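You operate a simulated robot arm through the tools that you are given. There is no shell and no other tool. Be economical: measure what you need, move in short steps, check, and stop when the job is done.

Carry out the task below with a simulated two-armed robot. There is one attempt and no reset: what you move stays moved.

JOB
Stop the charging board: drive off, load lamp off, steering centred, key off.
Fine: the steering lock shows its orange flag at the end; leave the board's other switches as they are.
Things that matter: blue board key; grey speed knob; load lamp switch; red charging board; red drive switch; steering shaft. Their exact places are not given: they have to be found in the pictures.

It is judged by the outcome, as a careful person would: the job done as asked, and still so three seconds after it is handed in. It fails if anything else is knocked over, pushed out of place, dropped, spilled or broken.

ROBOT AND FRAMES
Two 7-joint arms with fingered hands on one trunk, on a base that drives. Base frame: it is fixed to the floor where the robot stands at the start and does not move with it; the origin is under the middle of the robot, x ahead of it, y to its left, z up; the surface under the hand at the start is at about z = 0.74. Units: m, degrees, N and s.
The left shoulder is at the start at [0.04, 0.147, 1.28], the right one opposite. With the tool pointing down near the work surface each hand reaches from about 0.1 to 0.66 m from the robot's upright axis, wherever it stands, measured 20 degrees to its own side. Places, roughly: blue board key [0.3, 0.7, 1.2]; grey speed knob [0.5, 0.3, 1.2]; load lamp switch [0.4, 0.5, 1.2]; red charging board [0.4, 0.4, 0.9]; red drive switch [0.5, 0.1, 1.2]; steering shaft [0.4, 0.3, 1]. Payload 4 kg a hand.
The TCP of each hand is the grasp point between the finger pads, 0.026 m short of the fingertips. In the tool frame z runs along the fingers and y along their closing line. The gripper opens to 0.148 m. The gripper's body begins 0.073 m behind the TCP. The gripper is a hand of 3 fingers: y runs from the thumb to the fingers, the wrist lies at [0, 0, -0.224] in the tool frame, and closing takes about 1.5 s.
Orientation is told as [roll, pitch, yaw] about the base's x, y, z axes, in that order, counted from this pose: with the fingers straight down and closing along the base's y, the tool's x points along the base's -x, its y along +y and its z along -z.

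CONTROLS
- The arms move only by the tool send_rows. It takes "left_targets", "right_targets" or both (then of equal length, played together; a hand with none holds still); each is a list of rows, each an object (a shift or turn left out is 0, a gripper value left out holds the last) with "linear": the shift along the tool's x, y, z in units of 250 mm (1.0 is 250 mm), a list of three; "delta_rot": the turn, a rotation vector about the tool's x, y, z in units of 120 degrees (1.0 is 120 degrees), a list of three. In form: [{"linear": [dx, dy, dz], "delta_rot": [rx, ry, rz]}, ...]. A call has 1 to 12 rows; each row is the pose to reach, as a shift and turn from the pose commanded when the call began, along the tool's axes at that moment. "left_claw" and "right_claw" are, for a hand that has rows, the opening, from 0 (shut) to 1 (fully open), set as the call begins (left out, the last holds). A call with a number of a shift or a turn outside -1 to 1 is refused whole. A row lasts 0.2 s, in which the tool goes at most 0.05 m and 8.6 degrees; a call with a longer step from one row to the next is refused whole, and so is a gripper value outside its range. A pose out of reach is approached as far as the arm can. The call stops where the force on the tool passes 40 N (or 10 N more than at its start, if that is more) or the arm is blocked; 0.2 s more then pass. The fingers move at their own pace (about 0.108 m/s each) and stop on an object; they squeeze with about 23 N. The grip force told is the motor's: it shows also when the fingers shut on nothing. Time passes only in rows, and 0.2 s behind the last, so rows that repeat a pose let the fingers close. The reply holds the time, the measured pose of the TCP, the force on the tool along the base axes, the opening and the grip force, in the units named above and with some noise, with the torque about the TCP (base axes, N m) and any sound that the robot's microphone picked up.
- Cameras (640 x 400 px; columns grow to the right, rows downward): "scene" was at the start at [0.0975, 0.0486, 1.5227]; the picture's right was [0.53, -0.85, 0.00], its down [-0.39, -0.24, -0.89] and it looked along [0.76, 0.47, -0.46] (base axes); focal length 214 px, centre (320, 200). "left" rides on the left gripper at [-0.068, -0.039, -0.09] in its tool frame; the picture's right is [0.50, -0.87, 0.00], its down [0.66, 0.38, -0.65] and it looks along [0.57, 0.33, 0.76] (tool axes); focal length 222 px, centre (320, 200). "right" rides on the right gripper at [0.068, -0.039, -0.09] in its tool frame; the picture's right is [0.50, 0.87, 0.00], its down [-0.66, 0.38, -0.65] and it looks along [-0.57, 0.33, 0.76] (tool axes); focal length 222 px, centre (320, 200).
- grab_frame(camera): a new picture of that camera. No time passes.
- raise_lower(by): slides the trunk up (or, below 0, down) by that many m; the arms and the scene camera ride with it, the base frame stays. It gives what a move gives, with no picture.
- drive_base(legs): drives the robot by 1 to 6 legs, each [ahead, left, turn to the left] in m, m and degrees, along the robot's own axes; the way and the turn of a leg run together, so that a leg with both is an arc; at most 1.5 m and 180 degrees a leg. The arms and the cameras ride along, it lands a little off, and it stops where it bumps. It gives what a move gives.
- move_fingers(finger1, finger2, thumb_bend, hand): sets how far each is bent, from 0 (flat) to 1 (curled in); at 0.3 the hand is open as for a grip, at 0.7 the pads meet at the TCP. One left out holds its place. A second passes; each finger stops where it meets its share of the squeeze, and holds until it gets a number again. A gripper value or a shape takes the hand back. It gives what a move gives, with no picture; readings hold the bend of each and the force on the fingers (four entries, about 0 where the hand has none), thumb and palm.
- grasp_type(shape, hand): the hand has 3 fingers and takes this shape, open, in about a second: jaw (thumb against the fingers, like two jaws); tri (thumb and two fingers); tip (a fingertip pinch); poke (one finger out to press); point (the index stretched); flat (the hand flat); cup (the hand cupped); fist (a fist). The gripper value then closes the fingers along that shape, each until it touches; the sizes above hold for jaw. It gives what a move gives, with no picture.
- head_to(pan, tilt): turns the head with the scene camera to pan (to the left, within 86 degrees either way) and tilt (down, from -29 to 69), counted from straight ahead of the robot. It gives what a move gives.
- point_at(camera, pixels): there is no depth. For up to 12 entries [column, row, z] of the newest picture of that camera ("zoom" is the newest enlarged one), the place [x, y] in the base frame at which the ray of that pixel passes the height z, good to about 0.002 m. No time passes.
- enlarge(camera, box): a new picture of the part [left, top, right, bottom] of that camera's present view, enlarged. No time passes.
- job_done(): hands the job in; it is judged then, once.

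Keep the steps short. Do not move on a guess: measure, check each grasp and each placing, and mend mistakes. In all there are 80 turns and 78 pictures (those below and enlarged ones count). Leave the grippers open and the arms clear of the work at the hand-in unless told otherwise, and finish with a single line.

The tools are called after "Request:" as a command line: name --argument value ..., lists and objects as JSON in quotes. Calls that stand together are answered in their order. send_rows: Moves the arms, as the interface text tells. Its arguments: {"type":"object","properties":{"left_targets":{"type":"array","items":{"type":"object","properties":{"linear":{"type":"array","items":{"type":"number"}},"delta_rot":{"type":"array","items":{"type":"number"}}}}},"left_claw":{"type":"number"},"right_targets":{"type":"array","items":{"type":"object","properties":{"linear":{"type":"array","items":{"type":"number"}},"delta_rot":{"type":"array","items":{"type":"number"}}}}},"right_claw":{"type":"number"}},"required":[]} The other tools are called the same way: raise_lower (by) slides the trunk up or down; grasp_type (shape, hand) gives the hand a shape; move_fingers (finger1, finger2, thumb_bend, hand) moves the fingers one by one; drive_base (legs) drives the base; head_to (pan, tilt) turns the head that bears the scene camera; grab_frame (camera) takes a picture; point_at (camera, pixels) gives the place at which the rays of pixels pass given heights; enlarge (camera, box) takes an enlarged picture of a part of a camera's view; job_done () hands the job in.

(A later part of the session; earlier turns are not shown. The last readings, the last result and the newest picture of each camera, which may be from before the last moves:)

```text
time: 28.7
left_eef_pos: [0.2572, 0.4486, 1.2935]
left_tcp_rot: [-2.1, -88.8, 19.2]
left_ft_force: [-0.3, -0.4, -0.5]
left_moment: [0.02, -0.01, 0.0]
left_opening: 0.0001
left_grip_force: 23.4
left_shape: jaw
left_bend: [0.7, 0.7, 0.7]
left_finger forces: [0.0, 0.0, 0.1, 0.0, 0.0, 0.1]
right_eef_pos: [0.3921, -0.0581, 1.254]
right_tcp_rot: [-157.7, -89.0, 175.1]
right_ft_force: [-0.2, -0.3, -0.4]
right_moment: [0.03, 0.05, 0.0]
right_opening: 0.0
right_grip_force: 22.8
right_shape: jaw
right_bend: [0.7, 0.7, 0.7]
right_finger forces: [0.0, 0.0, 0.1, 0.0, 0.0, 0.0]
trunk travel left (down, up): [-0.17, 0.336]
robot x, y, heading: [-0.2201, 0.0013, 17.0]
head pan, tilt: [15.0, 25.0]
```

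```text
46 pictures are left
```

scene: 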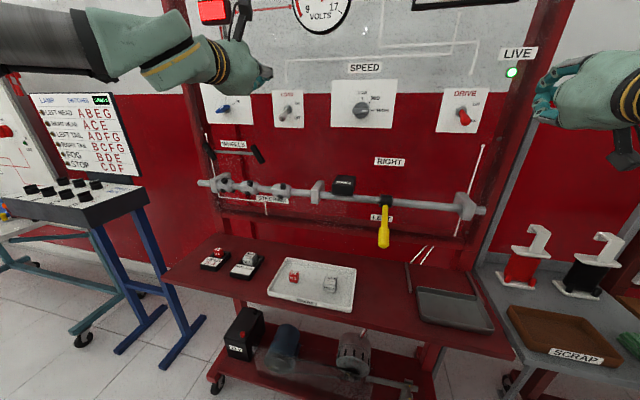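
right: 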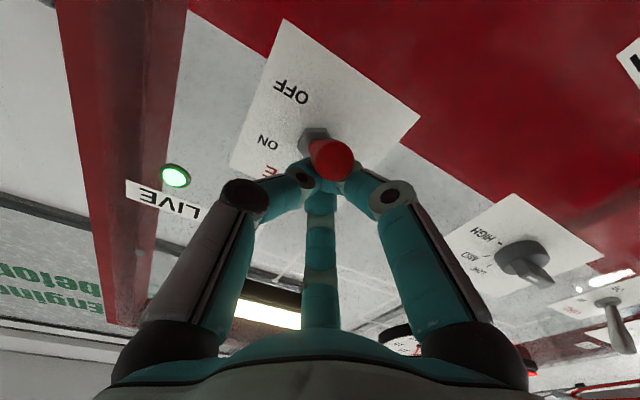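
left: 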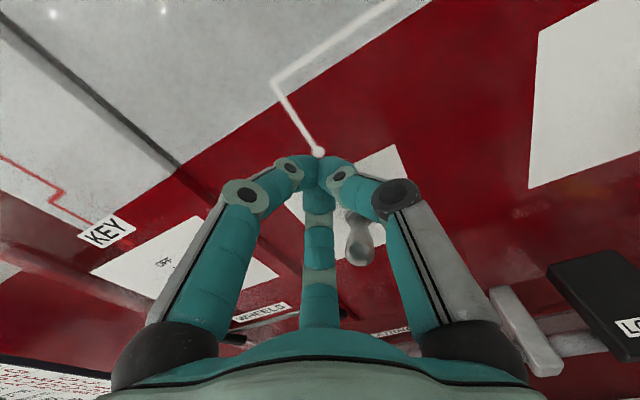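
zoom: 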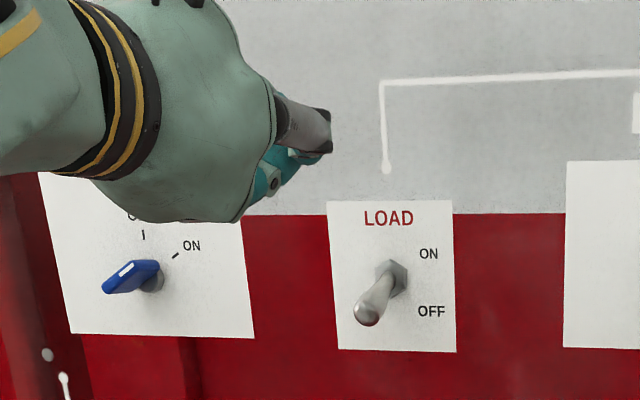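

Load is OFF. Next is the steering: I'll raise the trunk 0.2 m and swing the right hand to point down above the tiller (tip at about d 0.361, u 0.05, z 0.91), with the hand open.

Request:
raise_lower --by 0.2

Request:
send_rows --right_targets '[{"linear": [0.09, 0.08, 0], "delta_rot": [0, 0.068, 0]}, {"linear": [0.18, 0.16, 0], "delta_rot": [0, 0.136, 0]}, {"linear": [0.27, 0.24, 0], "delta_rot": [0, 0.204, 0]}, {"linear": [0.36, 0.32, 0], "delta_rot": [0, 0.272, 0]}, {"linear": [0.45, 0.4, 0], "delta_rot": [0, 0.34, 0]}, {"linear": [0.54, 0.48, 0], "delta_rot": [0, 0.408, 0]}, {"linear": [0.63, 0.56, 0], "delta_rot": [0, 0.476, 0]}, {"linear": [0.72, 0.64, 0], "delta_rot": [0, 0.544, 0]}, {"linear": [0.81, 0.72, 0], "delta_rot": [0, 0.612, 0]}, {"linear": [0.9, 0.8, 0], "delta_rot": [0, 0.68, 0]}, {"linear": [0.98, 0.88, 0], "delta_rot": [0, 0.745, 0]}]' --right_claw 0.5

Request:
grab_frame --camera "right"

Request:
grab_frame --camera "scene"

```text
time: 30.9
left_eef_pos: [0.2587, 0.4493, 1.4926]
left_tcp_rot: [-0.6, -88.8, 17.6]
left_ft_force: [0.2, -0.9, -0.6]
left_moment: [-0.01, 0.03, 0.03]
left_opening: 0.0002
left_grip_force: 22.9
left_shape: jaw
left_bend: [0.7, 0.7, 0.7]
left_finger forces: [0.0, 0.1, 0.0, 0.0, 0.0, 0.0]
right_eef_pos: [0.3936, -0.059, 1.4522]
right_tcp_rot: [-156.7, -89.1, 174.1]
right_ft_force: [0.4, -0.4, 0.9]
right_moment: [-0.03, 0.0, -0.03]
right_opening: 0.0001
right_grip_force: 23.1
right_shape: jaw
right_bend: [0.7, 0.7, 0.7]
right_finger forces: [0.1, 0.0, 0.0, 0.0, 0.1, 0.1]
trunk travel left (down, up): [-0.37, 0.136]
robot x, y, heading: [-0.2205, 0.0027, 17.0]
head pan, tilt: [15.0, 25.0]
```

```text
time: 33.3
left_eef_pos: [0.2581, 0.4513, 1.4919]
left_tcp_rot: [-4.8, -88.6, 21.9]
left_ft_force: [0.1, 0.1, -0.5]
left_moment: [0.02, -0.01, -0.04]
left_opening: 0.0
left_grip_force: 22.8
left_shape: jaw
left_bend: [0.7, 0.7, 0.7]
left_finger forces: [0.0, 0.0, 0.1, 0.1, 0.1, 0.1]
right_eef_pos: [0.3308, 0.1552, 1.207]
right_tcp_rot: [-0.4, -1.3, 17.5]
right_ft_force: [0.9, 0.9, 1.3]
right_moment: [-0.05, 0.02, 0.03]
right_opening: 0.0738
right_grip_force: 0.1
right_shape: jaw
right_bend: [0.36, 0.36, 0.7]
right_finger forces: [0.1, 0.0, 0.0, 0.1, 0.0, 0.1]
trunk travel left (down, up): [-0.37, 0.136]
robot x, y, heading: [-0.2212, 0.0023, 17.0]
head pan, tilt: [15.0, 25.0]
```

```text
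45 pictures are left
```

right: 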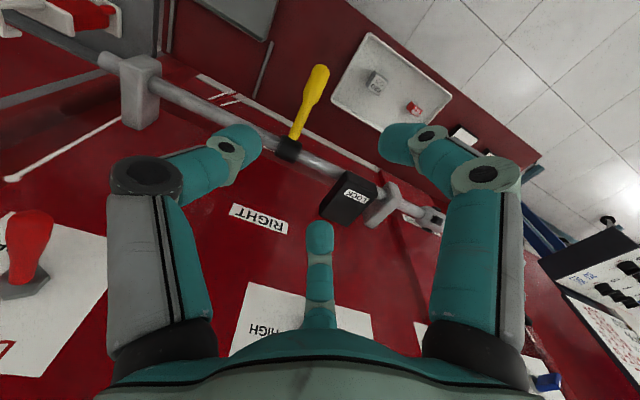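

```text
44 pictures are left
```

scene: 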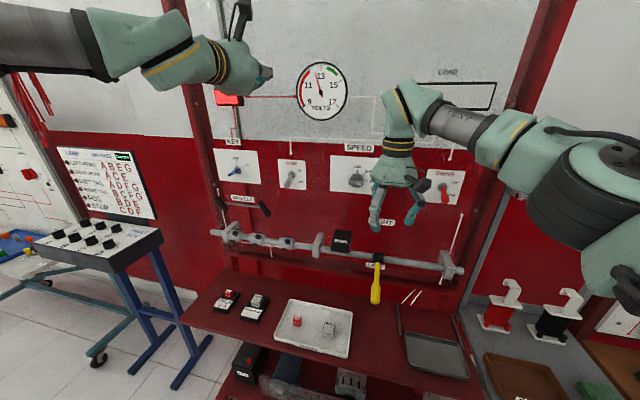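

The load lamp bar is now dark. The hand camera confirms the tiller tip at (d 0.360, u 0.048). I'll move 22 mm forward and descend to straddle the handle about 2.5 cm behind its tip.

Request:
send_rows --right_targets '[{"linear": [-0.04, -0.01, 0.15]}, {"linear": [-0.08, -0.01, 0.3]}, {"linear": [-0.09, -0.01, 0.45]}, {"linear": [-0.09, -0.01, 0.6]}, {"linear": [-0.09, -0.01, 0.75]}, {"linear": [-0.09, -0.01, 0.85]}]'

Request:
grab_frame --camera "right"

Request:
enlarge --camera "scene" --box '[280, 180, 480, 320]'

```text
time: 34.7
left_eef_pos: [0.2582, 0.4488, 1.4925]
left_tcp_rot: [-0.9, -88.7, 17.9]
left_ft_force: [0.1, 0.1, -0.8]
left_moment: [0.0, -0.01, -0.01]
left_opening: 0.0002
left_grip_force: 23.0
left_shape: jaw
left_bend: [0.7, 0.7, 0.7]
left_finger forces: [0.1, 0.1, 0.1, 0.0, 0.0, 0.1]
right_eef_pos: [0.3571, 0.1582, 0.9927]
right_tcp_rot: [-0.3, -1.4, 17.4]
right_ft_force: [-0.6, 0.1, -0.4]
right_moment: [0.01, -0.01, -0.02]
right_opening: 0.0739
right_grip_force: 0.1
right_shape: jaw
right_bend: [0.36, 0.36, 0.7]
right_finger forces: [0.0, 0.0, 0.0, 0.0, 0.1, 0.0]
trunk travel left (down, up): [-0.37, 0.136]
robot x, y, heading: [-0.2188, 0.0021, 17.3]
head pan, tilt: [15.0, 25.0]
```

```text
43 pictures are left
```

right: 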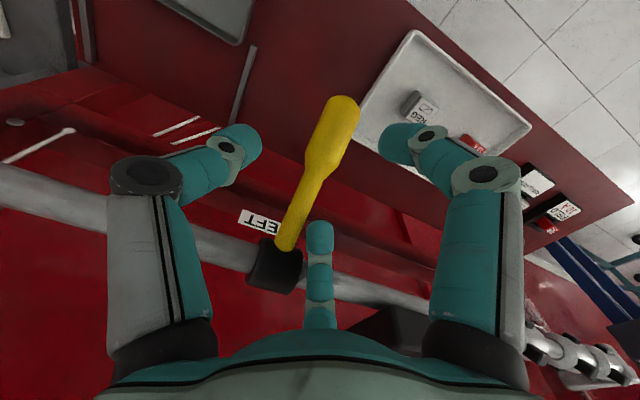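

```text
2.86 times, centred on (380, 250) of scene
```

zoom: 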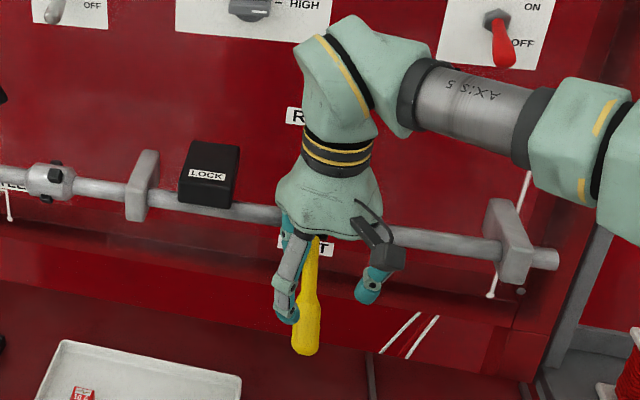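

The handle lies between the thumb (image left) and the two fingers, laterally centred. I'll descend the last 68 mm.

Request:
send_rows --right_targets '[{"linear": [0, 0, 0.1]}, {"linear": [0, 0, 0.2]}, {"linear": [0, 0, 0.27]}]'

Request:
grab_frame --camera "right"

Request:
enlarge --camera "scene" --box '[300, 200, 460, 320]'

```text
time: 35.5
left_eef_pos: [0.2596, 0.4483, 1.4928]
left_tcp_rot: [-1.0, -88.8, 18.0]
left_ft_force: [0.0, 0.6, -0.3]
left_moment: [-0.02, -0.01, -0.03]
left_opening: 0.0
left_grip_force: 23.1
left_shape: jaw
left_bend: [0.7, 0.7, 0.7]
left_finger forces: [0.1, 0.1, 0.1, 0.0, 0.0, 0.1]
right_eef_pos: [0.3584, 0.1569, 0.9263]
right_tcp_rot: [-0.3, -1.4, 17.3]
right_ft_force: [-0.1, 0.4, 0.1]
right_moment: [0.01, 0.0, 0.01]
right_opening: 0.0738
right_grip_force: 0.1
right_shape: jaw
right_bend: [0.36, 0.36, 0.7]
right_finger forces: [0.1, 0.0, 0.1, 0.0, 0.0, 0.1]
trunk travel left (down, up): [-0.37, 0.136]
robot x, y, heading: [-0.2193, -0.0008, 17.1]
head pan, tilt: [15.0, 25.0]
```

```text
41 pictures are left
```

right: 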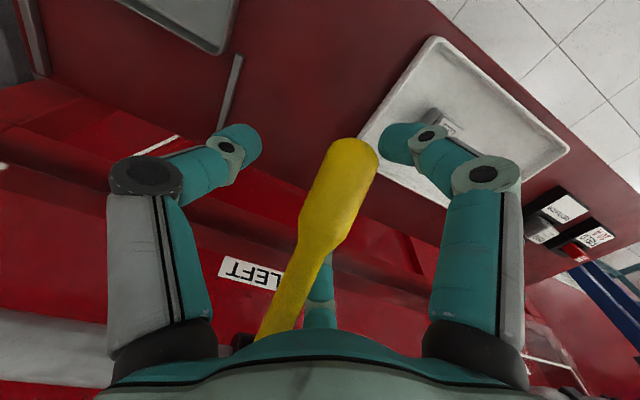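

```text
3.33 times, centred on (380, 260) of scene
```

zoom: 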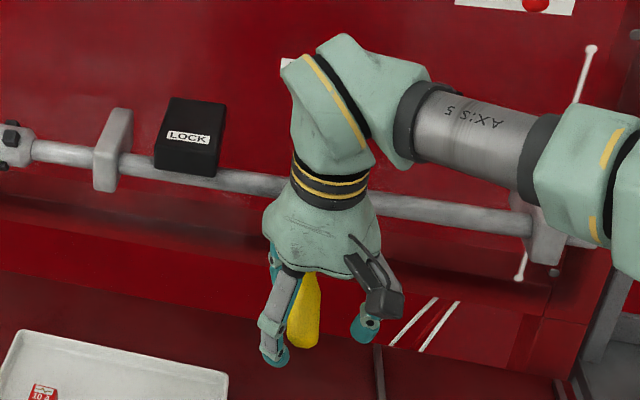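

The handle is between the pads and nothing is touching. I'll close on it.

Request:
send_rows --right_targets '[{"linear": [0, 0, 0]}, {"linear": [0, 0, 0]}, {"linear": [0, 0, 0]}, {"linear": [0, 0, 0]}, {"linear": [0, 0, 0]}, {"linear": [0, 0, 0]}]' --right_claw 0

Request:
grab_frame --camera "right"

```text
time: 36.9
left_eef_pos: [0.2586, 0.4483, 1.492]
left_tcp_rot: [-0.8, -88.8, 18.0]
left_ft_force: [0.3, -0.5, -0.2]
left_moment: [-0.01, 0.01, 0.0]
left_opening: 0.0001
left_grip_force: 22.7
left_shape: jaw
left_bend: [0.7, 0.7, 0.7]
left_finger forces: [0.1, 0.0, 0.0, 0.0, 0.0, 0.0]
right_eef_pos: [0.3574, 0.1574, 0.9254]
right_tcp_rot: [-0.4, -1.3, 17.5]
right_ft_force: [-11.8, -4.2, -10.9]
right_moment: [0.06, 0.06, 0.04]
right_opening: 0.0062
right_grip_force: 23.3
right_shape: jaw
right_bend: [0.77, 0.71, 0.66]
right_finger forces: [19.9, 0.1, 0.0, 0.0, 4.8, 0.0]
trunk travel left (down, up): [-0.37, 0.136]
robot x, y, heading: [-0.22, 0.0026, 17.0]
head pan, tilt: [15.0, 25.0]
```

```text
39 pictures are left
```

right: 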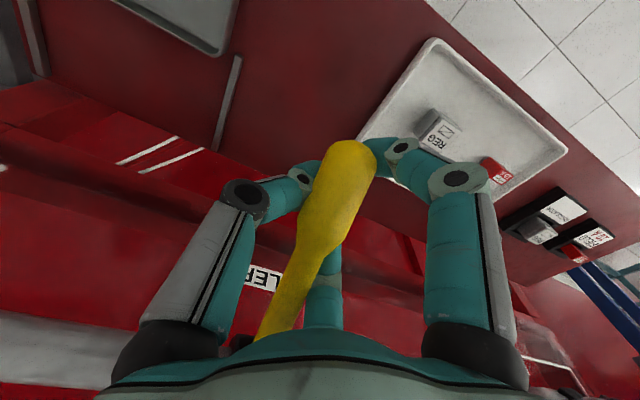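

The fingers have closed under and around the handle. I'll lift slowly and watch the wheels and the force.

Request:
send_rows --right_targets '[{"linear": [0, 0, -0.03]}, {"linear": [0, 0, -0.06]}, {"linear": [0, 0, -0.09]}, {"linear": [0, 0, -0.12]}]'

Request:
grab_frame --camera "scene"

Request:
enlarge --camera "scene" --box '[210, 180, 390, 310]'

```text
time: 37.9
left_eef_pos: [0.2579, 0.4502, 1.4934]
left_tcp_rot: [-5.3, -88.8, 22.4]
left_ft_force: [-0.1, 0.7, 0.4]
left_moment: [0.0, 0.0, 0.01]
left_opening: 0.0
left_grip_force: 22.7
left_shape: jaw
left_bend: [0.7, 0.7, 0.7]
left_finger forces: [0.0, 0.1, 0.0, 0.1, 0.0, 0.0]
right_eef_pos: [0.3601, 0.1572, 0.96]
right_tcp_rot: [-0.2, -1.8, 17.5]
right_ft_force: [-5.7, 6.3, 1.8]
right_moment: [-0.05, -0.05, 0.05]
right_opening: 0.0033
right_grip_force: 23.3
right_shape: jaw
right_bend: [0.8, 0.73, 0.65]
right_finger forces: [2.4, 3.9, 0.0, 0.1, 0.0, 0.0]
trunk travel left (down, up): [-0.37, 0.136]
robot x, y, heading: [-0.2185, -0.0032, 17.0]
head pan, tilt: [15.0, 25.0]
```

```text
38 pictures are left
```

scene: 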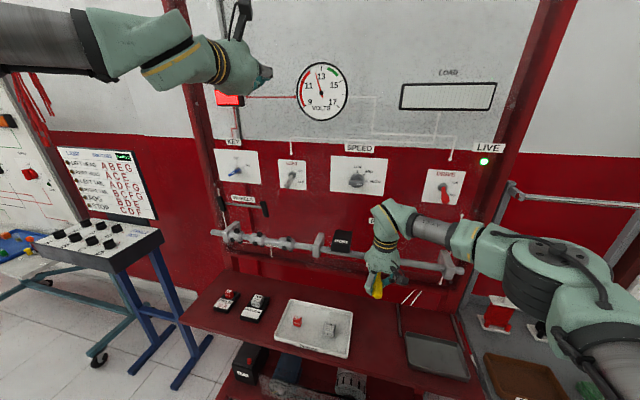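

```text
3.08 times, centred on (300, 245) of scene
```

zoom: 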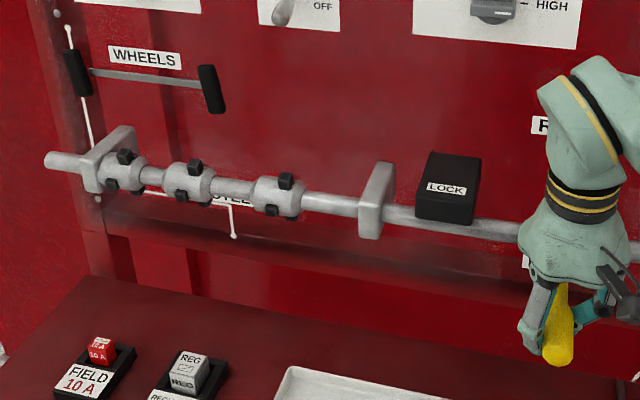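

The wheels have straightened by over half. I'll raise another 15 mm and compare.

Request:
send_rows --right_targets '[{"linear": [0, 0, -0.02]}, {"linear": [0, 0, -0.04]}, {"linear": [0, 0, -0.06]}, {"linear": [0, 0, -0.06]}]'

Request:
enlarge --camera "scene" --box '[200, 180, 290, 240]'

Request:
enlarge --camera "scene" --box '[310, 200, 450, 310]'

```text
time: 38.9
left_eef_pos: [0.2596, 0.4503, 1.4916]
left_tcp_rot: [-4.1, -88.8, 21.2]
left_ft_force: [-0.1, 0.1, 0.1]
left_moment: [0.01, -0.02, -0.03]
left_opening: 0.0001
left_grip_force: 23.2
left_shape: jaw
left_bend: [0.7, 0.7, 0.7]
left_finger forces: [0.0, 0.1, 0.0, 0.0, 0.0, 0.0]
right_eef_pos: [0.3574, 0.1564, 0.9719]
right_tcp_rot: [-0.4, -1.5, 17.4]
right_ft_force: [-2.2, 6.8, -0.4]
right_moment: [-0.1, 0.0, 0.09]
right_opening: 0.0033
right_grip_force: 23.3
right_shape: jaw
right_bend: [0.8, 0.73, 0.65]
right_finger forces: [0.2, 6.3, 0.0, 0.1, 0.1, 0.0]
trunk travel left (down, up): [-0.37, 0.136]
robot x, y, heading: [-0.2215, 0.0023, 17.4]
head pan, tilt: [15.0, 25.0]
```

```text
6.67 times, centred on (245, 210) of scene
```

zoom: 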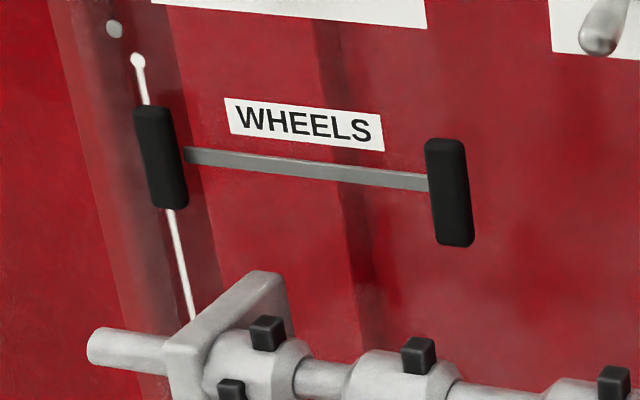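

```text
3.64 times, centred on (380, 255) of scene
```

zoom: 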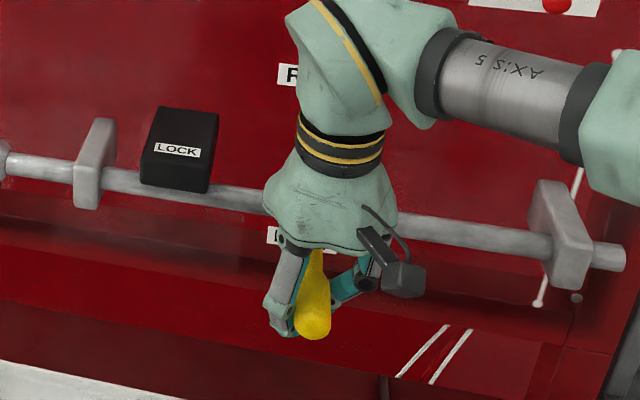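

The wheels now line up with the board's verticals (left wheel edge about 11.5° against the pillar's 11.7° in the picture), so steering is centred. I'll open the hand gently and see whether it stays.

Request:
send_rows --right_targets '[{"linear": [0, 0, 0]}, {"linear": [0, 0, 0]}, {"linear": [0, 0, 0]}, {"linear": [0, 0, 0]}]' --right_claw 0.5

Request:
enlarge --camera "scene" --box '[200, 180, 290, 240]'

Request:
grab_frame --camera "right"

```text
time: 39.9
left_eef_pos: [0.2581, 0.4494, 1.4923]
left_tcp_rot: [-0.6, -88.7, 17.7]
left_ft_force: [1.0, 0.3, 0.9]
left_moment: [0.0, 0.0, -0.05]
left_opening: 0.0
left_grip_force: 22.7
left_shape: jaw
left_bend: [0.7, 0.7, 0.7]
left_finger forces: [0.0, 0.0, 0.0, 0.0, 0.0, 0.0]
right_eef_pos: [0.358, 0.1567, 0.9723]
right_tcp_rot: [-0.4, -1.5, 17.4]
right_ft_force: [-0.3, 0.1, -0.1]
right_moment: [-0.02, 0.03, -0.04]
right_opening: 0.0737
right_grip_force: 0.1
right_shape: jaw
right_bend: [0.36, 0.36, 0.7]
right_finger forces: [0.1, 0.1, 0.0, 0.1, 0.1, 0.1]
trunk travel left (down, up): [-0.37, 0.136]
robot x, y, heading: [-0.2191, 0.0015, 17.1]
head pan, tilt: [15.0, 25.0]
```

```text
6.67 times, centred on (245, 210) of scene
```

zoom: 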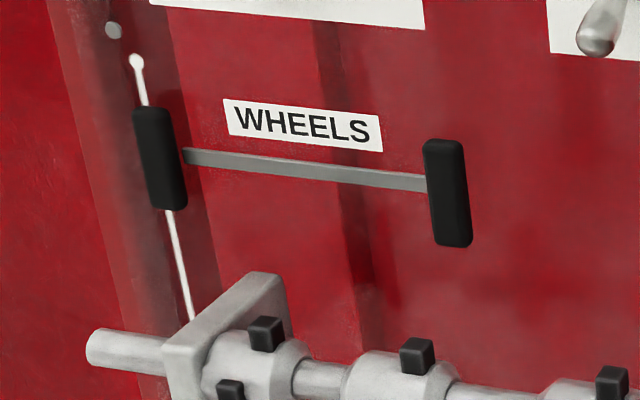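

```text
33 pictures are left
```

right: 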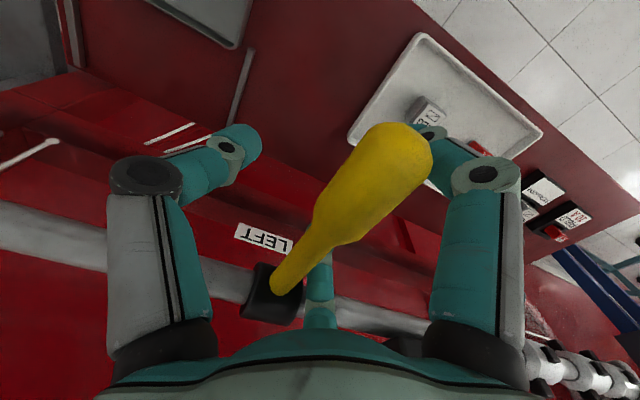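

It stays put. I'll open wider, raise the right hand straight up off the tiller, then pull it back.

Request:
send_rows --right_targets '[{"linear": [0, 0, 0]}, {"linear": [0, 0, 0]}, {"linear": [0, 0, -0.1]}, {"linear": [0, 0, -0.25]}, {"linear": [0, 0, -0.4]}, {"linear": [0, 0, -0.58]}, {"linear": [0.1, -0.05, -0.75]}, {"linear": [0.25, -0.1, -0.85]}, {"linear": [0.4, -0.2, -0.95]}, {"linear": [0.55, -0.3, -1.0]}]' --right_claw 0.8

Request:
grab_frame --camera "scene"

Request:
enlarge --camera "scene" --box '[200, 180, 290, 240]'

```text
refused: row 7 steps farther than a row can; nothing moved
```

```text
32 pictures are left
```

scene: 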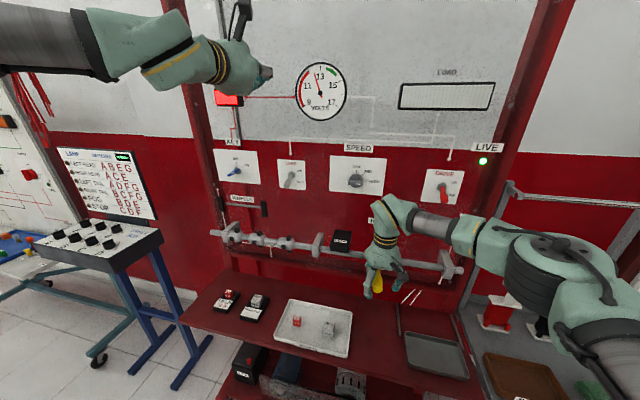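

```text
6.67 times, centred on (245, 210) of scene
```

zoom: 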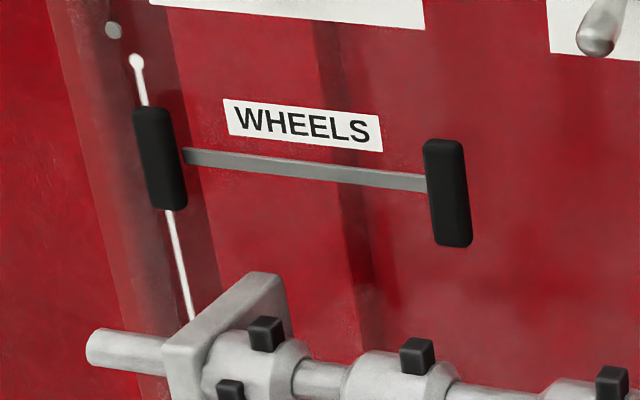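

One row stepped slightly too far and the call was refused. I'll send it again with smaller steps.

Request:
send_rows --right_targets '[{"linear": [0, 0, 0]}, {"linear": [0, 0, 0]}, {"linear": [0, 0, -0.1]}, {"linear": [0, 0, -0.25]}, {"linear": [0, 0, -0.4]}, {"linear": [0, 0, -0.55]}, {"linear": [0.08, -0.05, -0.68]}, {"linear": [0.2, -0.1, -0.78]}, {"linear": [0.33, -0.15, -0.88]}, {"linear": [0.46, -0.2, -0.96]}, {"linear": [0.6, -0.3, -1.0]}]' --right_claw 0.8

Request:
raise_lower --by -0.2

Request:
grab_frame --camera "scene"

```text
time: 42.3
left_eef_pos: [0.2585, 0.445, 1.4943]
left_tcp_rot: [3.9, -88.9, 13.2]
left_ft_force: [0.0, -0.5, -0.3]
left_moment: [0.05, 0.01, 0.0]
left_opening: 0.0
left_grip_force: 23.0
left_shape: jaw
left_bend: [0.7, 0.7, 0.7]
left_finger forces: [0.0, 0.0, 0.0, 0.0, 0.1, 0.1]
right_eef_pos: [0.2297, 0.0413, 1.2171]
right_tcp_rot: [-0.3, -1.5, 17.4]
right_ft_force: [-0.1, -0.2, 1.2]
right_moment: [0.0, 0.0, -0.02]
right_opening: 0.118
right_grip_force: 0.0
right_shape: jaw
right_bend: [0.25, 0.25, 0.48]
right_finger forces: [0.0, 0.0, 0.1, 0.0, 0.0, 0.0]
trunk travel left (down, up): [-0.37, 0.136]
robot x, y, heading: [-0.2201, 0.0031, 16.8]
head pan, tilt: [15.0, 25.0]
```

```text
time: 44.5
left_eef_pos: [0.2588, 0.4482, 1.2928]
left_tcp_rot: [-0.9, -88.7, 17.9]
left_ft_force: [-0.3, 0.3, -0.5]
left_moment: [-0.02, -0.01, -0.01]
left_opening: 0.0
left_grip_force: 23.6
left_shape: jaw
left_bend: [0.7, 0.7, 0.7]
left_finger forces: [0.0, 0.1, 0.0, 0.0, 0.0, 0.0]
right_eef_pos: [0.2313, 0.0431, 1.0178]
right_tcp_rot: [-0.3, -1.4, 17.5]
right_ft_force: [0.2, 0.0, -0.6]
right_moment: [-0.01, 0.01, 0.0]
right_opening: 0.1182
right_grip_force: 0.1
right_shape: jaw
right_bend: [0.25, 0.25, 0.48]
right_finger forces: [0.0, 0.1, 0.0, 0.0, 0.0, 0.0]
trunk travel left (down, up): [-0.17, 0.336]
robot x, y, heading: [-0.2208, 0.0007, 16.9]
head pan, tilt: [15.0, 25.0]
```

```text
30 pictures are left
```

scene: 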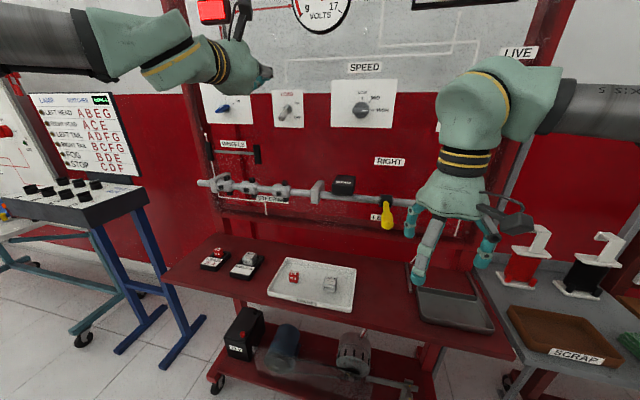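

The tiller now sticks straight out and the wheels look straight. Next is the key: I'll open the left hand and move it left to u≈0.53, above and short of the key, for a close look.

Request:
send_rows --left_targets '[{"linear": [0, 0.15, -0.1]}, {"linear": [0, 0.3, -0.2]}, {"linear": [0, 0.45, -0.3]}, {"linear": [0, 0.6, -0.3]}, {"linear": [0, 0.72, -0.3]}, {"linear": [0, 0.72, -0.3]}]' --left_claw 0.5

Request:
grab_frame --camera "left"

Request:
enlarge --camera "scene" --box '[180, 50, 300, 170]'

```text
time: 45.9
left_eef_pos: [0.1384, 0.5988, 1.294]
left_tcp_rot: [0.7, -88.8, 16.4]
left_ft_force: [-0.9, 0.6, -0.1]
left_moment: [-0.03, 0.01, 0.0]
left_opening: 0.0737
left_grip_force: 0.1
left_shape: jaw
left_bend: [0.36, 0.36, 0.7]
left_finger forces: [0.0, 0.1, 0.0, 0.1, 0.0, 0.0]
right_eef_pos: [0.231, 0.043, 1.0187]
right_tcp_rot: [-0.4, -1.4, 17.5]
right_ft_force: [0.1, -0.7, -0.6]
right_moment: [-0.02, 0.02, 0.0]
right_opening: 0.1183
right_grip_force: 0.0
right_shape: jaw
right_bend: [0.25, 0.25, 0.48]
right_finger forces: [0.0, 0.0, 0.0, 0.1, 0.0, 0.1]
trunk travel left (down, up): [-0.17, 0.336]
robot x, y, heading: [-0.22, -0.0019, 17.4]
head pan, tilt: [15.0, 25.0]
```

```text
29 pictures are left
```

left: 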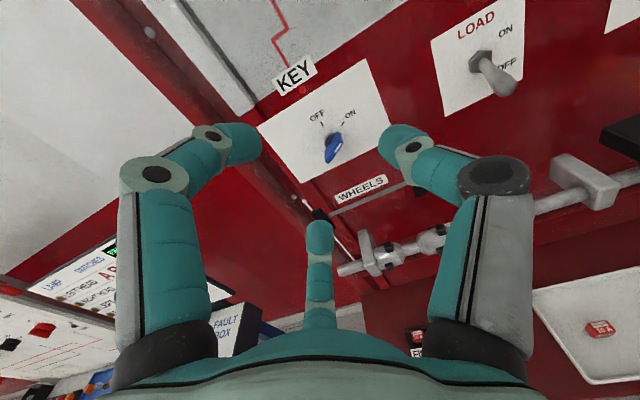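

```text
3.33 times, centred on (240, 110) of scene
```

zoom: 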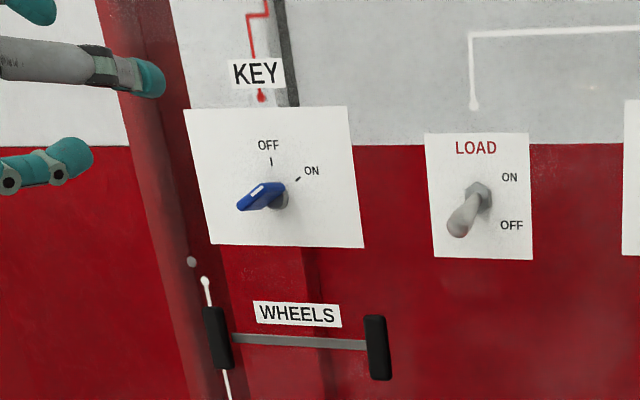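

Now a closer zoom on the key from the left hand camera.

Request:
enlarge --camera "left" --box '[290, 90, 370, 170]'

Request:
enlarge --camera "scene" --box '[200, 90, 250, 130]'

```text
5.00 times, centred on (330, 130) of left
```

zoom: 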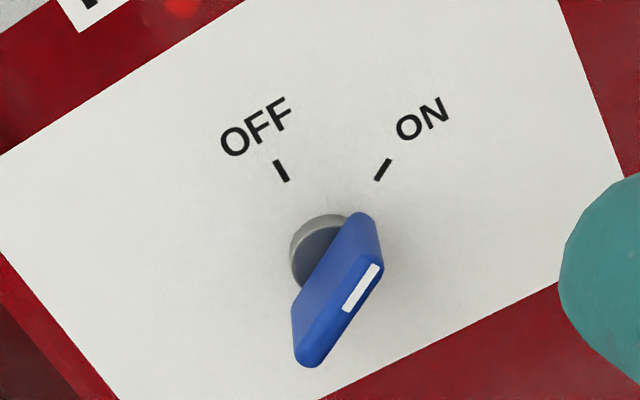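

```text
10.00 times, centred on (225, 110) of scene
```

zoom: 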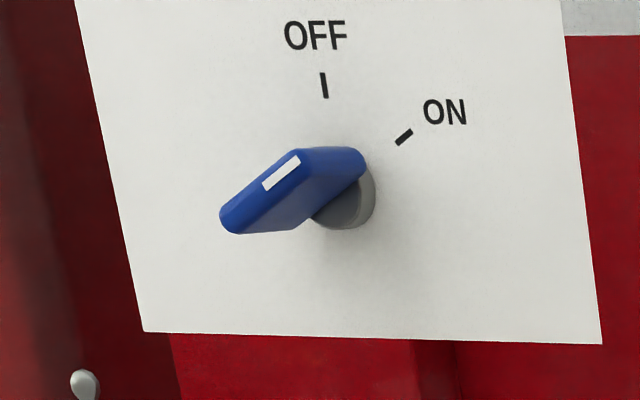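

The key bow is flat, with its white pointer aimed at ON, about 50° clockwise of OFF. Its outer face is at d≈0.493, centre u≈0.553, z≈1.218. I'll roll the left hand +50° so the jaws straddle the flats, and centre it on the key's axis, still about 0.12 m short.

Request:
send_rows --left_targets '[{"linear": [0.05, 0.02, 0], "delta_rot": [0, 0, 0.06]}, {"linear": [0.1, 0.04, 0], "delta_rot": [0, 0, 0.12]}, {"linear": [0.15, 0.06, 0], "delta_rot": [0, 0, 0.18]}, {"linear": [0.2, 0.08, 0], "delta_rot": [0, 0, 0.24]}, {"linear": [0.25, 0.08, 0], "delta_rot": [0, 0, 0.3]}, {"linear": [0.28, 0.08, 0], "delta_rot": [0, 0, 0.36]}, {"linear": [0.3, 0.08, 0.15], "delta_rot": [0, 0, 0.417]}]' --left_claw 0.4

Request:
grab_frame --camera "left"

```text
time: 47.5
left_eef_pos: [0.1645, 0.6303, 1.2183]
left_tcp_rot: [88.2, -40.0, -71.7]
left_ft_force: [0.1, 0.3, 0.2]
left_moment: [0.01, 0.0, 0.04]
left_opening: 0.0596
left_grip_force: 0.0
left_shape: jaw
left_bend: [0.77, 0.77, 0.7]
left_finger forces: [0.1, 0.0, 0.1, 0.0, 0.0, 0.0]
right_eef_pos: [0.2332, 0.0433, 1.0179]
right_tcp_rot: [-0.3, -1.3, 17.5]
right_ft_force: [0.4, 0.3, 0.1]
right_moment: [-0.05, 0.0, 0.0]
right_opening: 0.1179
right_grip_force: 0.1
right_shape: jaw
right_bend: [0.25, 0.25, 0.48]
right_finger forces: [0.0, 0.0, 0.0, 0.1, 0.0, 0.1]
trunk travel left (down, up): [-0.17, 0.336]
robot x, y, heading: [-0.2214, 0.0019, 17.2]
head pan, tilt: [15.0, 25.0]
```

```text
25 pictures are left
```

left: 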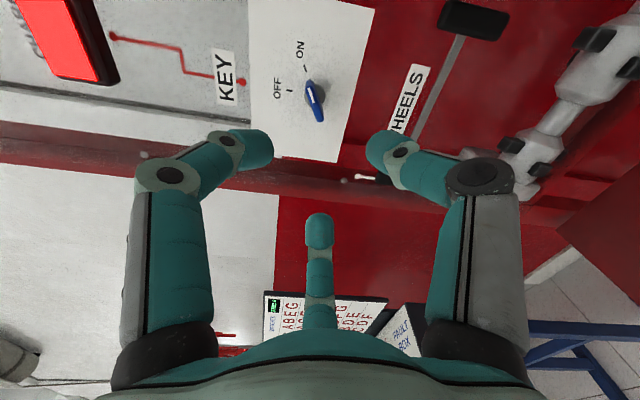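

The hand is on the key's axis (u 0.556, z 1.218). The bow looks about 10–12° further rolled than the jaws, so ON is about 60°. I'll add 10° of roll, shift 4 mm, and advance to d≈0.44 for a check.

Request:
send_rows --left_targets '[{"linear": [-0.008, 0.016, 0.1], "delta_rot": [0, 0, 0.04]}, {"linear": [-0.008, 0.016, 0.25], "delta_rot": [0, 0, 0.085]}, {"linear": [-0.008, 0.016, 0.4], "delta_rot": [0, 0, 0.085]}]'

Request:
grab_frame --camera "left"

```text
time: 48.3
left_eef_pos: [0.2593, 0.6613, 1.2179]
left_tcp_rot: [88.5, -29.7, -72.1]
left_ft_force: [-0.2, 0.2, 0.0]
left_moment: [-0.02, 0.04, -0.01]
left_opening: 0.0595
left_grip_force: 0.1
left_shape: jaw
left_bend: [0.77, 0.77, 0.7]
left_finger forces: [0.0, 0.0, 0.1, 0.0, 0.0, 0.1]
right_eef_pos: [0.2315, 0.0444, 1.0178]
right_tcp_rot: [-0.2, -1.3, 17.5]
right_ft_force: [0.3, 0.3, -0.4]
right_moment: [-0.01, 0.02, -0.03]
right_opening: 0.1181
right_grip_force: 0.1
right_shape: jaw
right_bend: [0.25, 0.25, 0.48]
right_finger forces: [0.0, 0.0, 0.1, 0.1, 0.0, 0.1]
trunk travel left (down, up): [-0.17, 0.336]
robot x, y, heading: [-0.221, 0.0019, 16.9]
head pan, tilt: [15.0, 25.0]
```

```text
24 pictures are left
```

left: 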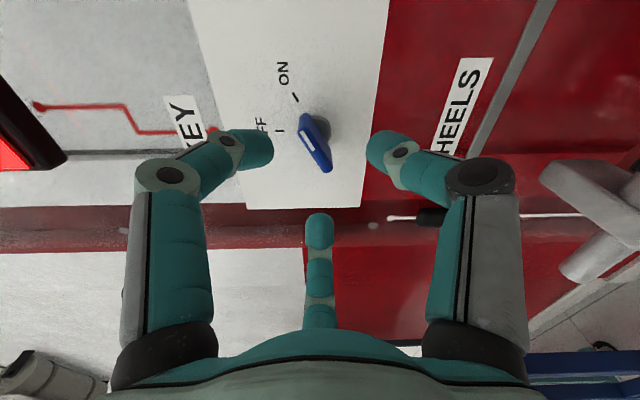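

The jaws are parallel to the bow within about 5°. The key sits roughly 7 mm off along tool -x. I'll correct that and advance 52 mm around the bow with the force guard.

Request:
send_rows --left_targets '[{"linear": [-0.028, 0.008, 0.05]}, {"linear": [-0.028, 0.008, 0.1]}, {"linear": [-0.028, 0.008, 0.15]}, {"linear": [-0.028, 0.008, 0.21]}]'

Request:
grab_frame --camera "left"

```text
time: 49.3
left_eef_pos: [0.3099, 0.6694, 1.2238]
left_tcp_rot: [88.6, -29.7, -72.3]
left_ft_force: [0.0, 0.4, -0.6]
left_moment: [0.02, 0.01, -0.02]
left_opening: 0.0593
left_grip_force: 0.1
left_shape: jaw
left_bend: [0.77, 0.77, 0.7]
left_finger forces: [0.0, 0.0, 0.0, 0.0, 0.0, 0.1]
right_eef_pos: [0.2315, 0.0431, 1.0184]
right_tcp_rot: [-0.3, -1.3, 17.5]
right_ft_force: [0.1, 1.1, 0.1]
right_moment: [-0.01, 0.02, 0.03]
right_opening: 0.118
right_grip_force: 0.0
right_shape: jaw
right_bend: [0.25, 0.25, 0.48]
right_finger forces: [0.1, 0.0, 0.1, 0.0, 0.0, 0.0]
trunk travel left (down, up): [-0.17, 0.336]
robot x, y, heading: [-0.2188, 0.0009, 17.1]
head pan, tilt: [15.0, 25.0]
```

```text
23 pictures are left
```

left: 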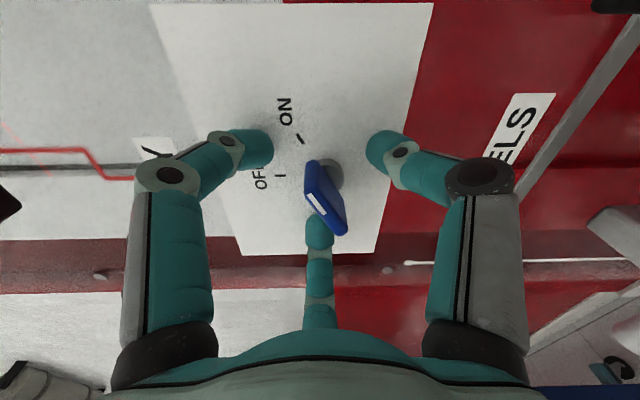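

The bow's outer face is now right at the TCP. I'll go 7 mm further and close on it.

Request:
send_rows --left_targets '[{"linear": [0, 0, 0.028]}, {"linear": [0, 0, 0.028]}, {"linear": [0, 0, 0.028]}, {"linear": [0, 0, 0.028]}, {"linear": [0, 0, 0.028]}, {"linear": [0, 0, 0.028]}]' --left_claw 0

Request:
grab_frame --camera "left"

```text
time: 50.7
left_eef_pos: [0.3137, 0.6719, 1.2242]
left_tcp_rot: [88.7, -29.9, -72.2]
left_ft_force: [-12.8, -6.1, -7.8]
left_moment: [-0.12, 0.34, -0.11]
left_opening: 0.0238
left_grip_force: 23.1
left_shape: jaw
left_bend: [0.76, 0.76, 0.7]
left_finger forces: [14.6, 18.3, 0.1, 0.0, 32.8, 0.0]
right_eef_pos: [0.2297, 0.0433, 1.0185]
right_tcp_rot: [-0.4, -1.5, 17.5]
right_ft_force: [1.2, -0.7, 0.4]
right_moment: [-0.04, -0.03, -0.02]
right_opening: 0.1185
right_grip_force: 0.0
right_shape: jaw
right_bend: [0.25, 0.25, 0.48]
right_finger forces: [0.1, 0.0, 0.0, 0.0, 0.0, 0.0]
trunk travel left (down, up): [-0.17, 0.336]
robot x, y, heading: [-0.22, 0.0001, 17.2]
head pan, tilt: [15.0, 25.0]
```

```text
22 pictures are left
```

left: 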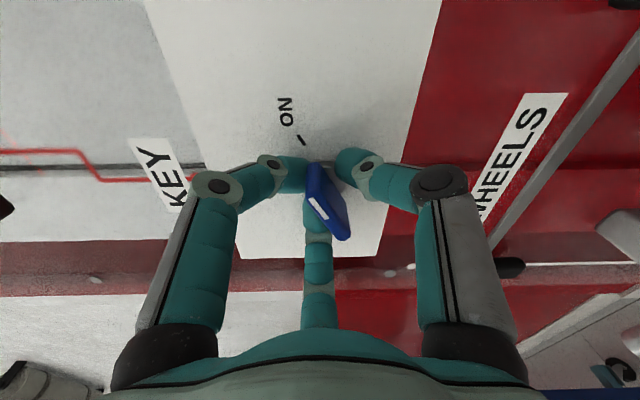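

The opening stopped at 24 mm, so the fingertips are on the round collar behind the bow. I'll open a little, back off 12 mm, and close again.

Request:
send_rows --left_targets '[{"linear": [0, 0, 0]}, {"linear": [0, 0, 0]}, {"linear": [0, 0, -0.025]}, {"linear": [0, 0, -0.05]}]' --left_claw 0.35

Request:
send_rows --left_targets '[{"linear": [0, 0, 0]}, {"linear": [0, 0, 0]}, {"linear": [0, 0, 0]}, {"linear": [0, 0, 0]}, {"linear": [0, 0, 0]}]' --left_claw 0

Request:
grab_frame --camera "left"

```text
time: 51.7
left_eef_pos: [0.3032, 0.6664, 1.226]
left_tcp_rot: [88.7, -29.8, -72.3]
left_ft_force: [0.1, 1.0, 0.1]
left_moment: [-0.01, -0.04, -0.01]
left_opening: 0.0514
left_grip_force: 0.0
left_shape: jaw
left_bend: [0.77, 0.77, 0.7]
left_finger forces: [0.0, 0.1, 0.0, 0.0, 0.0, 0.0]
right_eef_pos: [0.2316, 0.0431, 1.0185]
right_tcp_rot: [-0.4, -1.5, 17.5]
right_ft_force: [0.0, 0.6, -0.9]
right_moment: [0.01, 0.0, 0.0]
right_opening: 0.1182
right_grip_force: 0.0
right_shape: jaw
right_bend: [0.25, 0.25, 0.48]
right_finger forces: [0.0, 0.0, 0.0, 0.0, 0.0, 0.0]
trunk travel left (down, up): [-0.17, 0.336]
robot x, y, heading: [-0.2185, 0.0016, 16.9]
head pan, tilt: [15.0, 25.0]
```

```text
time: 52.9
left_eef_pos: [0.305, 0.6688, 1.2248]
left_tcp_rot: [88.6, -29.9, -72.1]
left_ft_force: [3.9, 1.3, 1.1]
left_moment: [0.03, -0.04, -0.02]
left_opening: 0.0091
left_grip_force: 22.9
left_shape: jaw
left_bend: [0.74, 0.74, 0.7]
left_finger forces: [16.9, 17.2, 0.1, 0.1, 22.0, 0.1]
right_eef_pos: [0.2316, 0.0439, 1.0186]
right_tcp_rot: [-0.3, -1.4, 17.5]
right_ft_force: [0.6, 0.5, 0.4]
right_moment: [-0.04, -0.02, -0.02]
right_opening: 0.118
right_grip_force: 0.1
right_shape: jaw
right_bend: [0.25, 0.25, 0.48]
right_finger forces: [0.1, 0.0, 0.0, 0.1, 0.0, 0.0]
trunk travel left (down, up): [-0.17, 0.336]
robot x, y, heading: [-0.2202, -0.0019, 16.9]
head pan, tilt: [15.0, 25.0]
```

```text
21 pictures are left
```

left: 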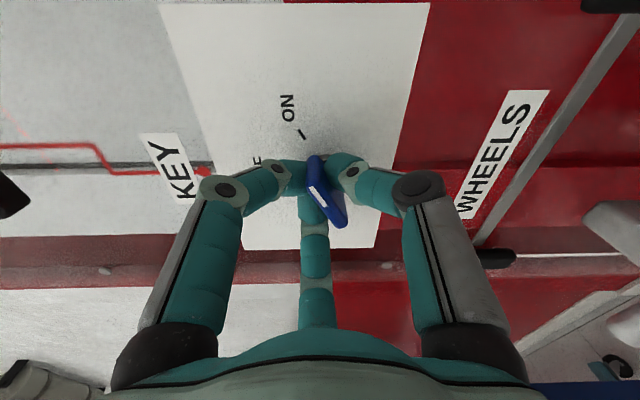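

Now it grips the bow (opening 9 mm, force on all three digits). I'll turn it counter-clockwise about 60° to OFF.

Request:
send_rows --left_targets '[{"delta_rot": [0, 0, -0.06]}, {"delta_rot": [0, 0, -0.12]}, {"delta_rot": [0, 0, -0.18]}, {"delta_rot": [0, 0, -0.24]}, {"delta_rot": [0, 0, -0.3]}, {"delta_rot": [0, 0, -0.36]}, {"delta_rot": [0, 0, -0.42]}, {"delta_rot": [0, 0, -0.48]}, {"delta_rot": [0, 0, -0.5]}]'

Request:
grab_frame --camera "scene"

Request:
grab_frame --camera "left"

```text
time: 54.9
left_eef_pos: [0.3037, 0.6705, 1.2241]
left_tcp_rot: [0.5, -88.8, 16.6]
left_ft_force: [0.6, 10.3, 3.9]
left_moment: [0.08, -0.06, 0.15]
left_opening: 0.0088
left_grip_force: 22.8
left_shape: jaw
left_bend: [0.74, 0.74, 0.7]
left_finger forces: [21.8, 22.1, 0.1, 0.0, 18.5, 0.0]
right_eef_pos: [0.2304, 0.0455, 1.019]
right_tcp_rot: [-0.4, -1.5, 17.5]
right_ft_force: [0.3, 0.1, -0.1]
right_moment: [0.01, 0.0, -0.03]
right_opening: 0.1183
right_grip_force: 0.2
right_shape: jaw
right_bend: [0.25, 0.25, 0.48]
right_finger forces: [0.0, 0.1, 0.0, 0.1, 0.0, 0.0]
trunk travel left (down, up): [-0.17, 0.336]
robot x, y, heading: [-0.2248, 0.0007, 17.1]
head pan, tilt: [15.0, 25.0]
```

```text
20 pictures are left
```

scene: 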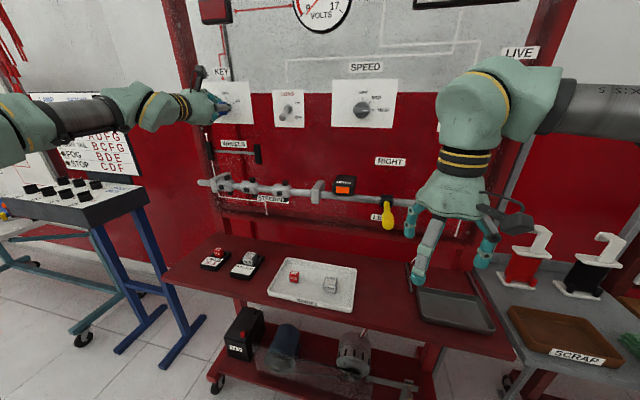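

```text
19 pictures are left
```

left: 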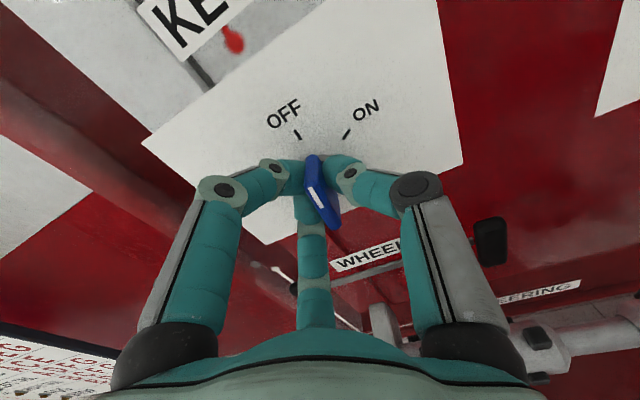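

The lock shows its orange flag, the red charge lamp is out, and the key points to OFF. I'll open the left hand and withdraw straight back.

Request:
send_rows --left_targets '[{"linear": [0, 0, 0]}, {"linear": [0, 0, 0]}, {"linear": [0, 0, 0]}, {"linear": [0, 0, -0.12]}, {"linear": [0, 0, -0.3]}, {"linear": [0, 0, -0.48]}, {"linear": [0, 0, -0.66]}, {"linear": [0, -0.1, -0.8]}]' --left_claw 0.5

Request:
send_rows --right_targets '[{"linear": [0.1, -0.08, -0.05]}, {"linear": [0.2, -0.2, -0.12]}, {"linear": [0.25, -0.35, -0.2]}, {"linear": [0.25, -0.5, -0.25]}, {"linear": [0.25, -0.6, -0.3]}]'

Request:
grab_frame --camera "scene"

Request:
enlarge --camera "scene" --box '[190, 60, 410, 220]'

Request:
enlarge --camera "scene" --box '[320, 40, 560, 240]'

```text
time: 56.7
left_eef_pos: [0.1202, 0.5858, 1.2271]
left_tcp_rot: [15.3, -88.8, 1.7]
left_ft_force: [-0.1, -0.3, 0.4]
left_moment: [0.0, 0.03, 0.01]
left_opening: 0.0736
left_grip_force: 0.1
left_shape: jaw
left_bend: [0.36, 0.36, 0.7]
left_finger forces: [0.0, 0.1, 0.0, 0.0, 0.0, 0.1]
right_eef_pos: [0.2302, 0.0425, 1.0185]
right_tcp_rot: [-0.3, -1.6, 17.4]
right_ft_force: [0.0, 0.0, -0.7]
right_moment: [-0.01, 0.01, 0.02]
right_opening: 0.1183
right_grip_force: 0.1
right_shape: jaw
right_bend: [0.25, 0.25, 0.48]
right_finger forces: [0.0, 0.0, 0.0, 0.0, 0.1, 0.0]
trunk travel left (down, up): [-0.17, 0.336]
robot x, y, heading: [-0.2198, 0.0015, 17.1]
head pan, tilt: [15.0, 25.0]
```

```text
time: 57.9
left_eef_pos: [0.1196, 0.5866, 1.228]
left_tcp_rot: [11.5, -88.9, 5.6]
left_ft_force: [-0.2, -1.0, 0.3]
left_moment: [-0.01, 0.01, 0.03]
left_opening: 0.0738
left_grip_force: 0.0
left_shape: jaw
left_bend: [0.36, 0.36, 0.7]
left_finger forces: [0.0, 0.0, 0.1, 0.0, 0.0, 0.0]
right_eef_pos: [0.2122, -0.1184, 1.0939]
right_tcp_rot: [-0.4, -1.5, 17.6]
right_ft_force: [0.5, -0.4, -0.6]
right_moment: [0.01, -0.04, -0.01]
right_opening: 0.118
right_grip_force: 0.1
right_shape: jaw
right_bend: [0.25, 0.25, 0.48]
right_finger forces: [0.1, 0.0, 0.0, 0.0, 0.0, 0.0]
trunk travel left (down, up): [-0.17, 0.336]
robot x, y, heading: [-0.2212, -0.0021, 16.9]
head pan, tilt: [15.0, 25.0]
```

```text
18 pictures are left
```

scene: 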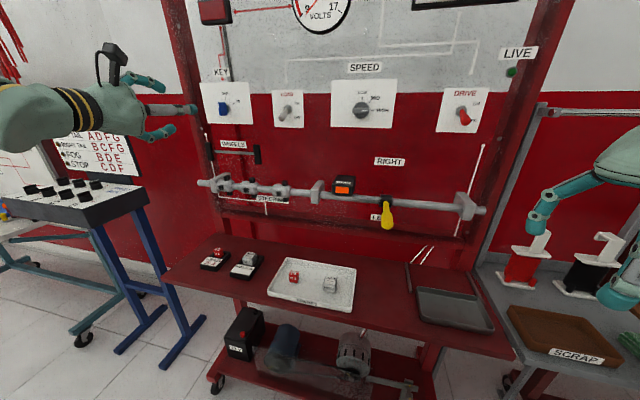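

```text
2.50 times, centred on (300, 140) of scene
```

zoom: 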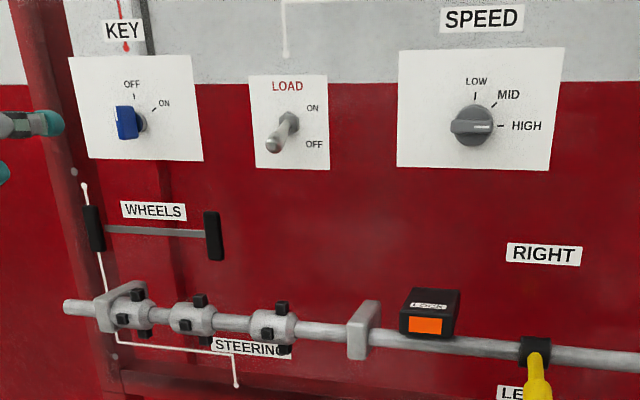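

```text
2.00 times, centred on (440, 140) of scene
```

zoom: 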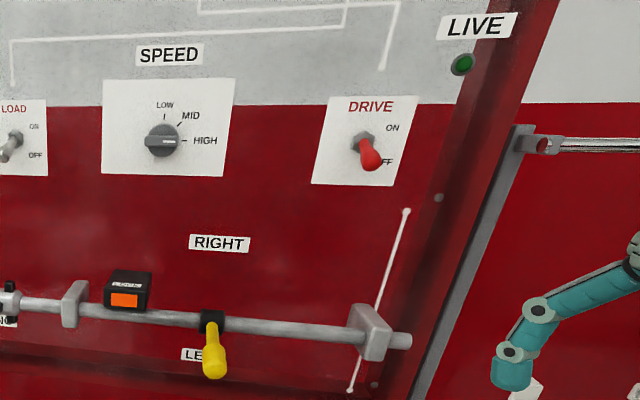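

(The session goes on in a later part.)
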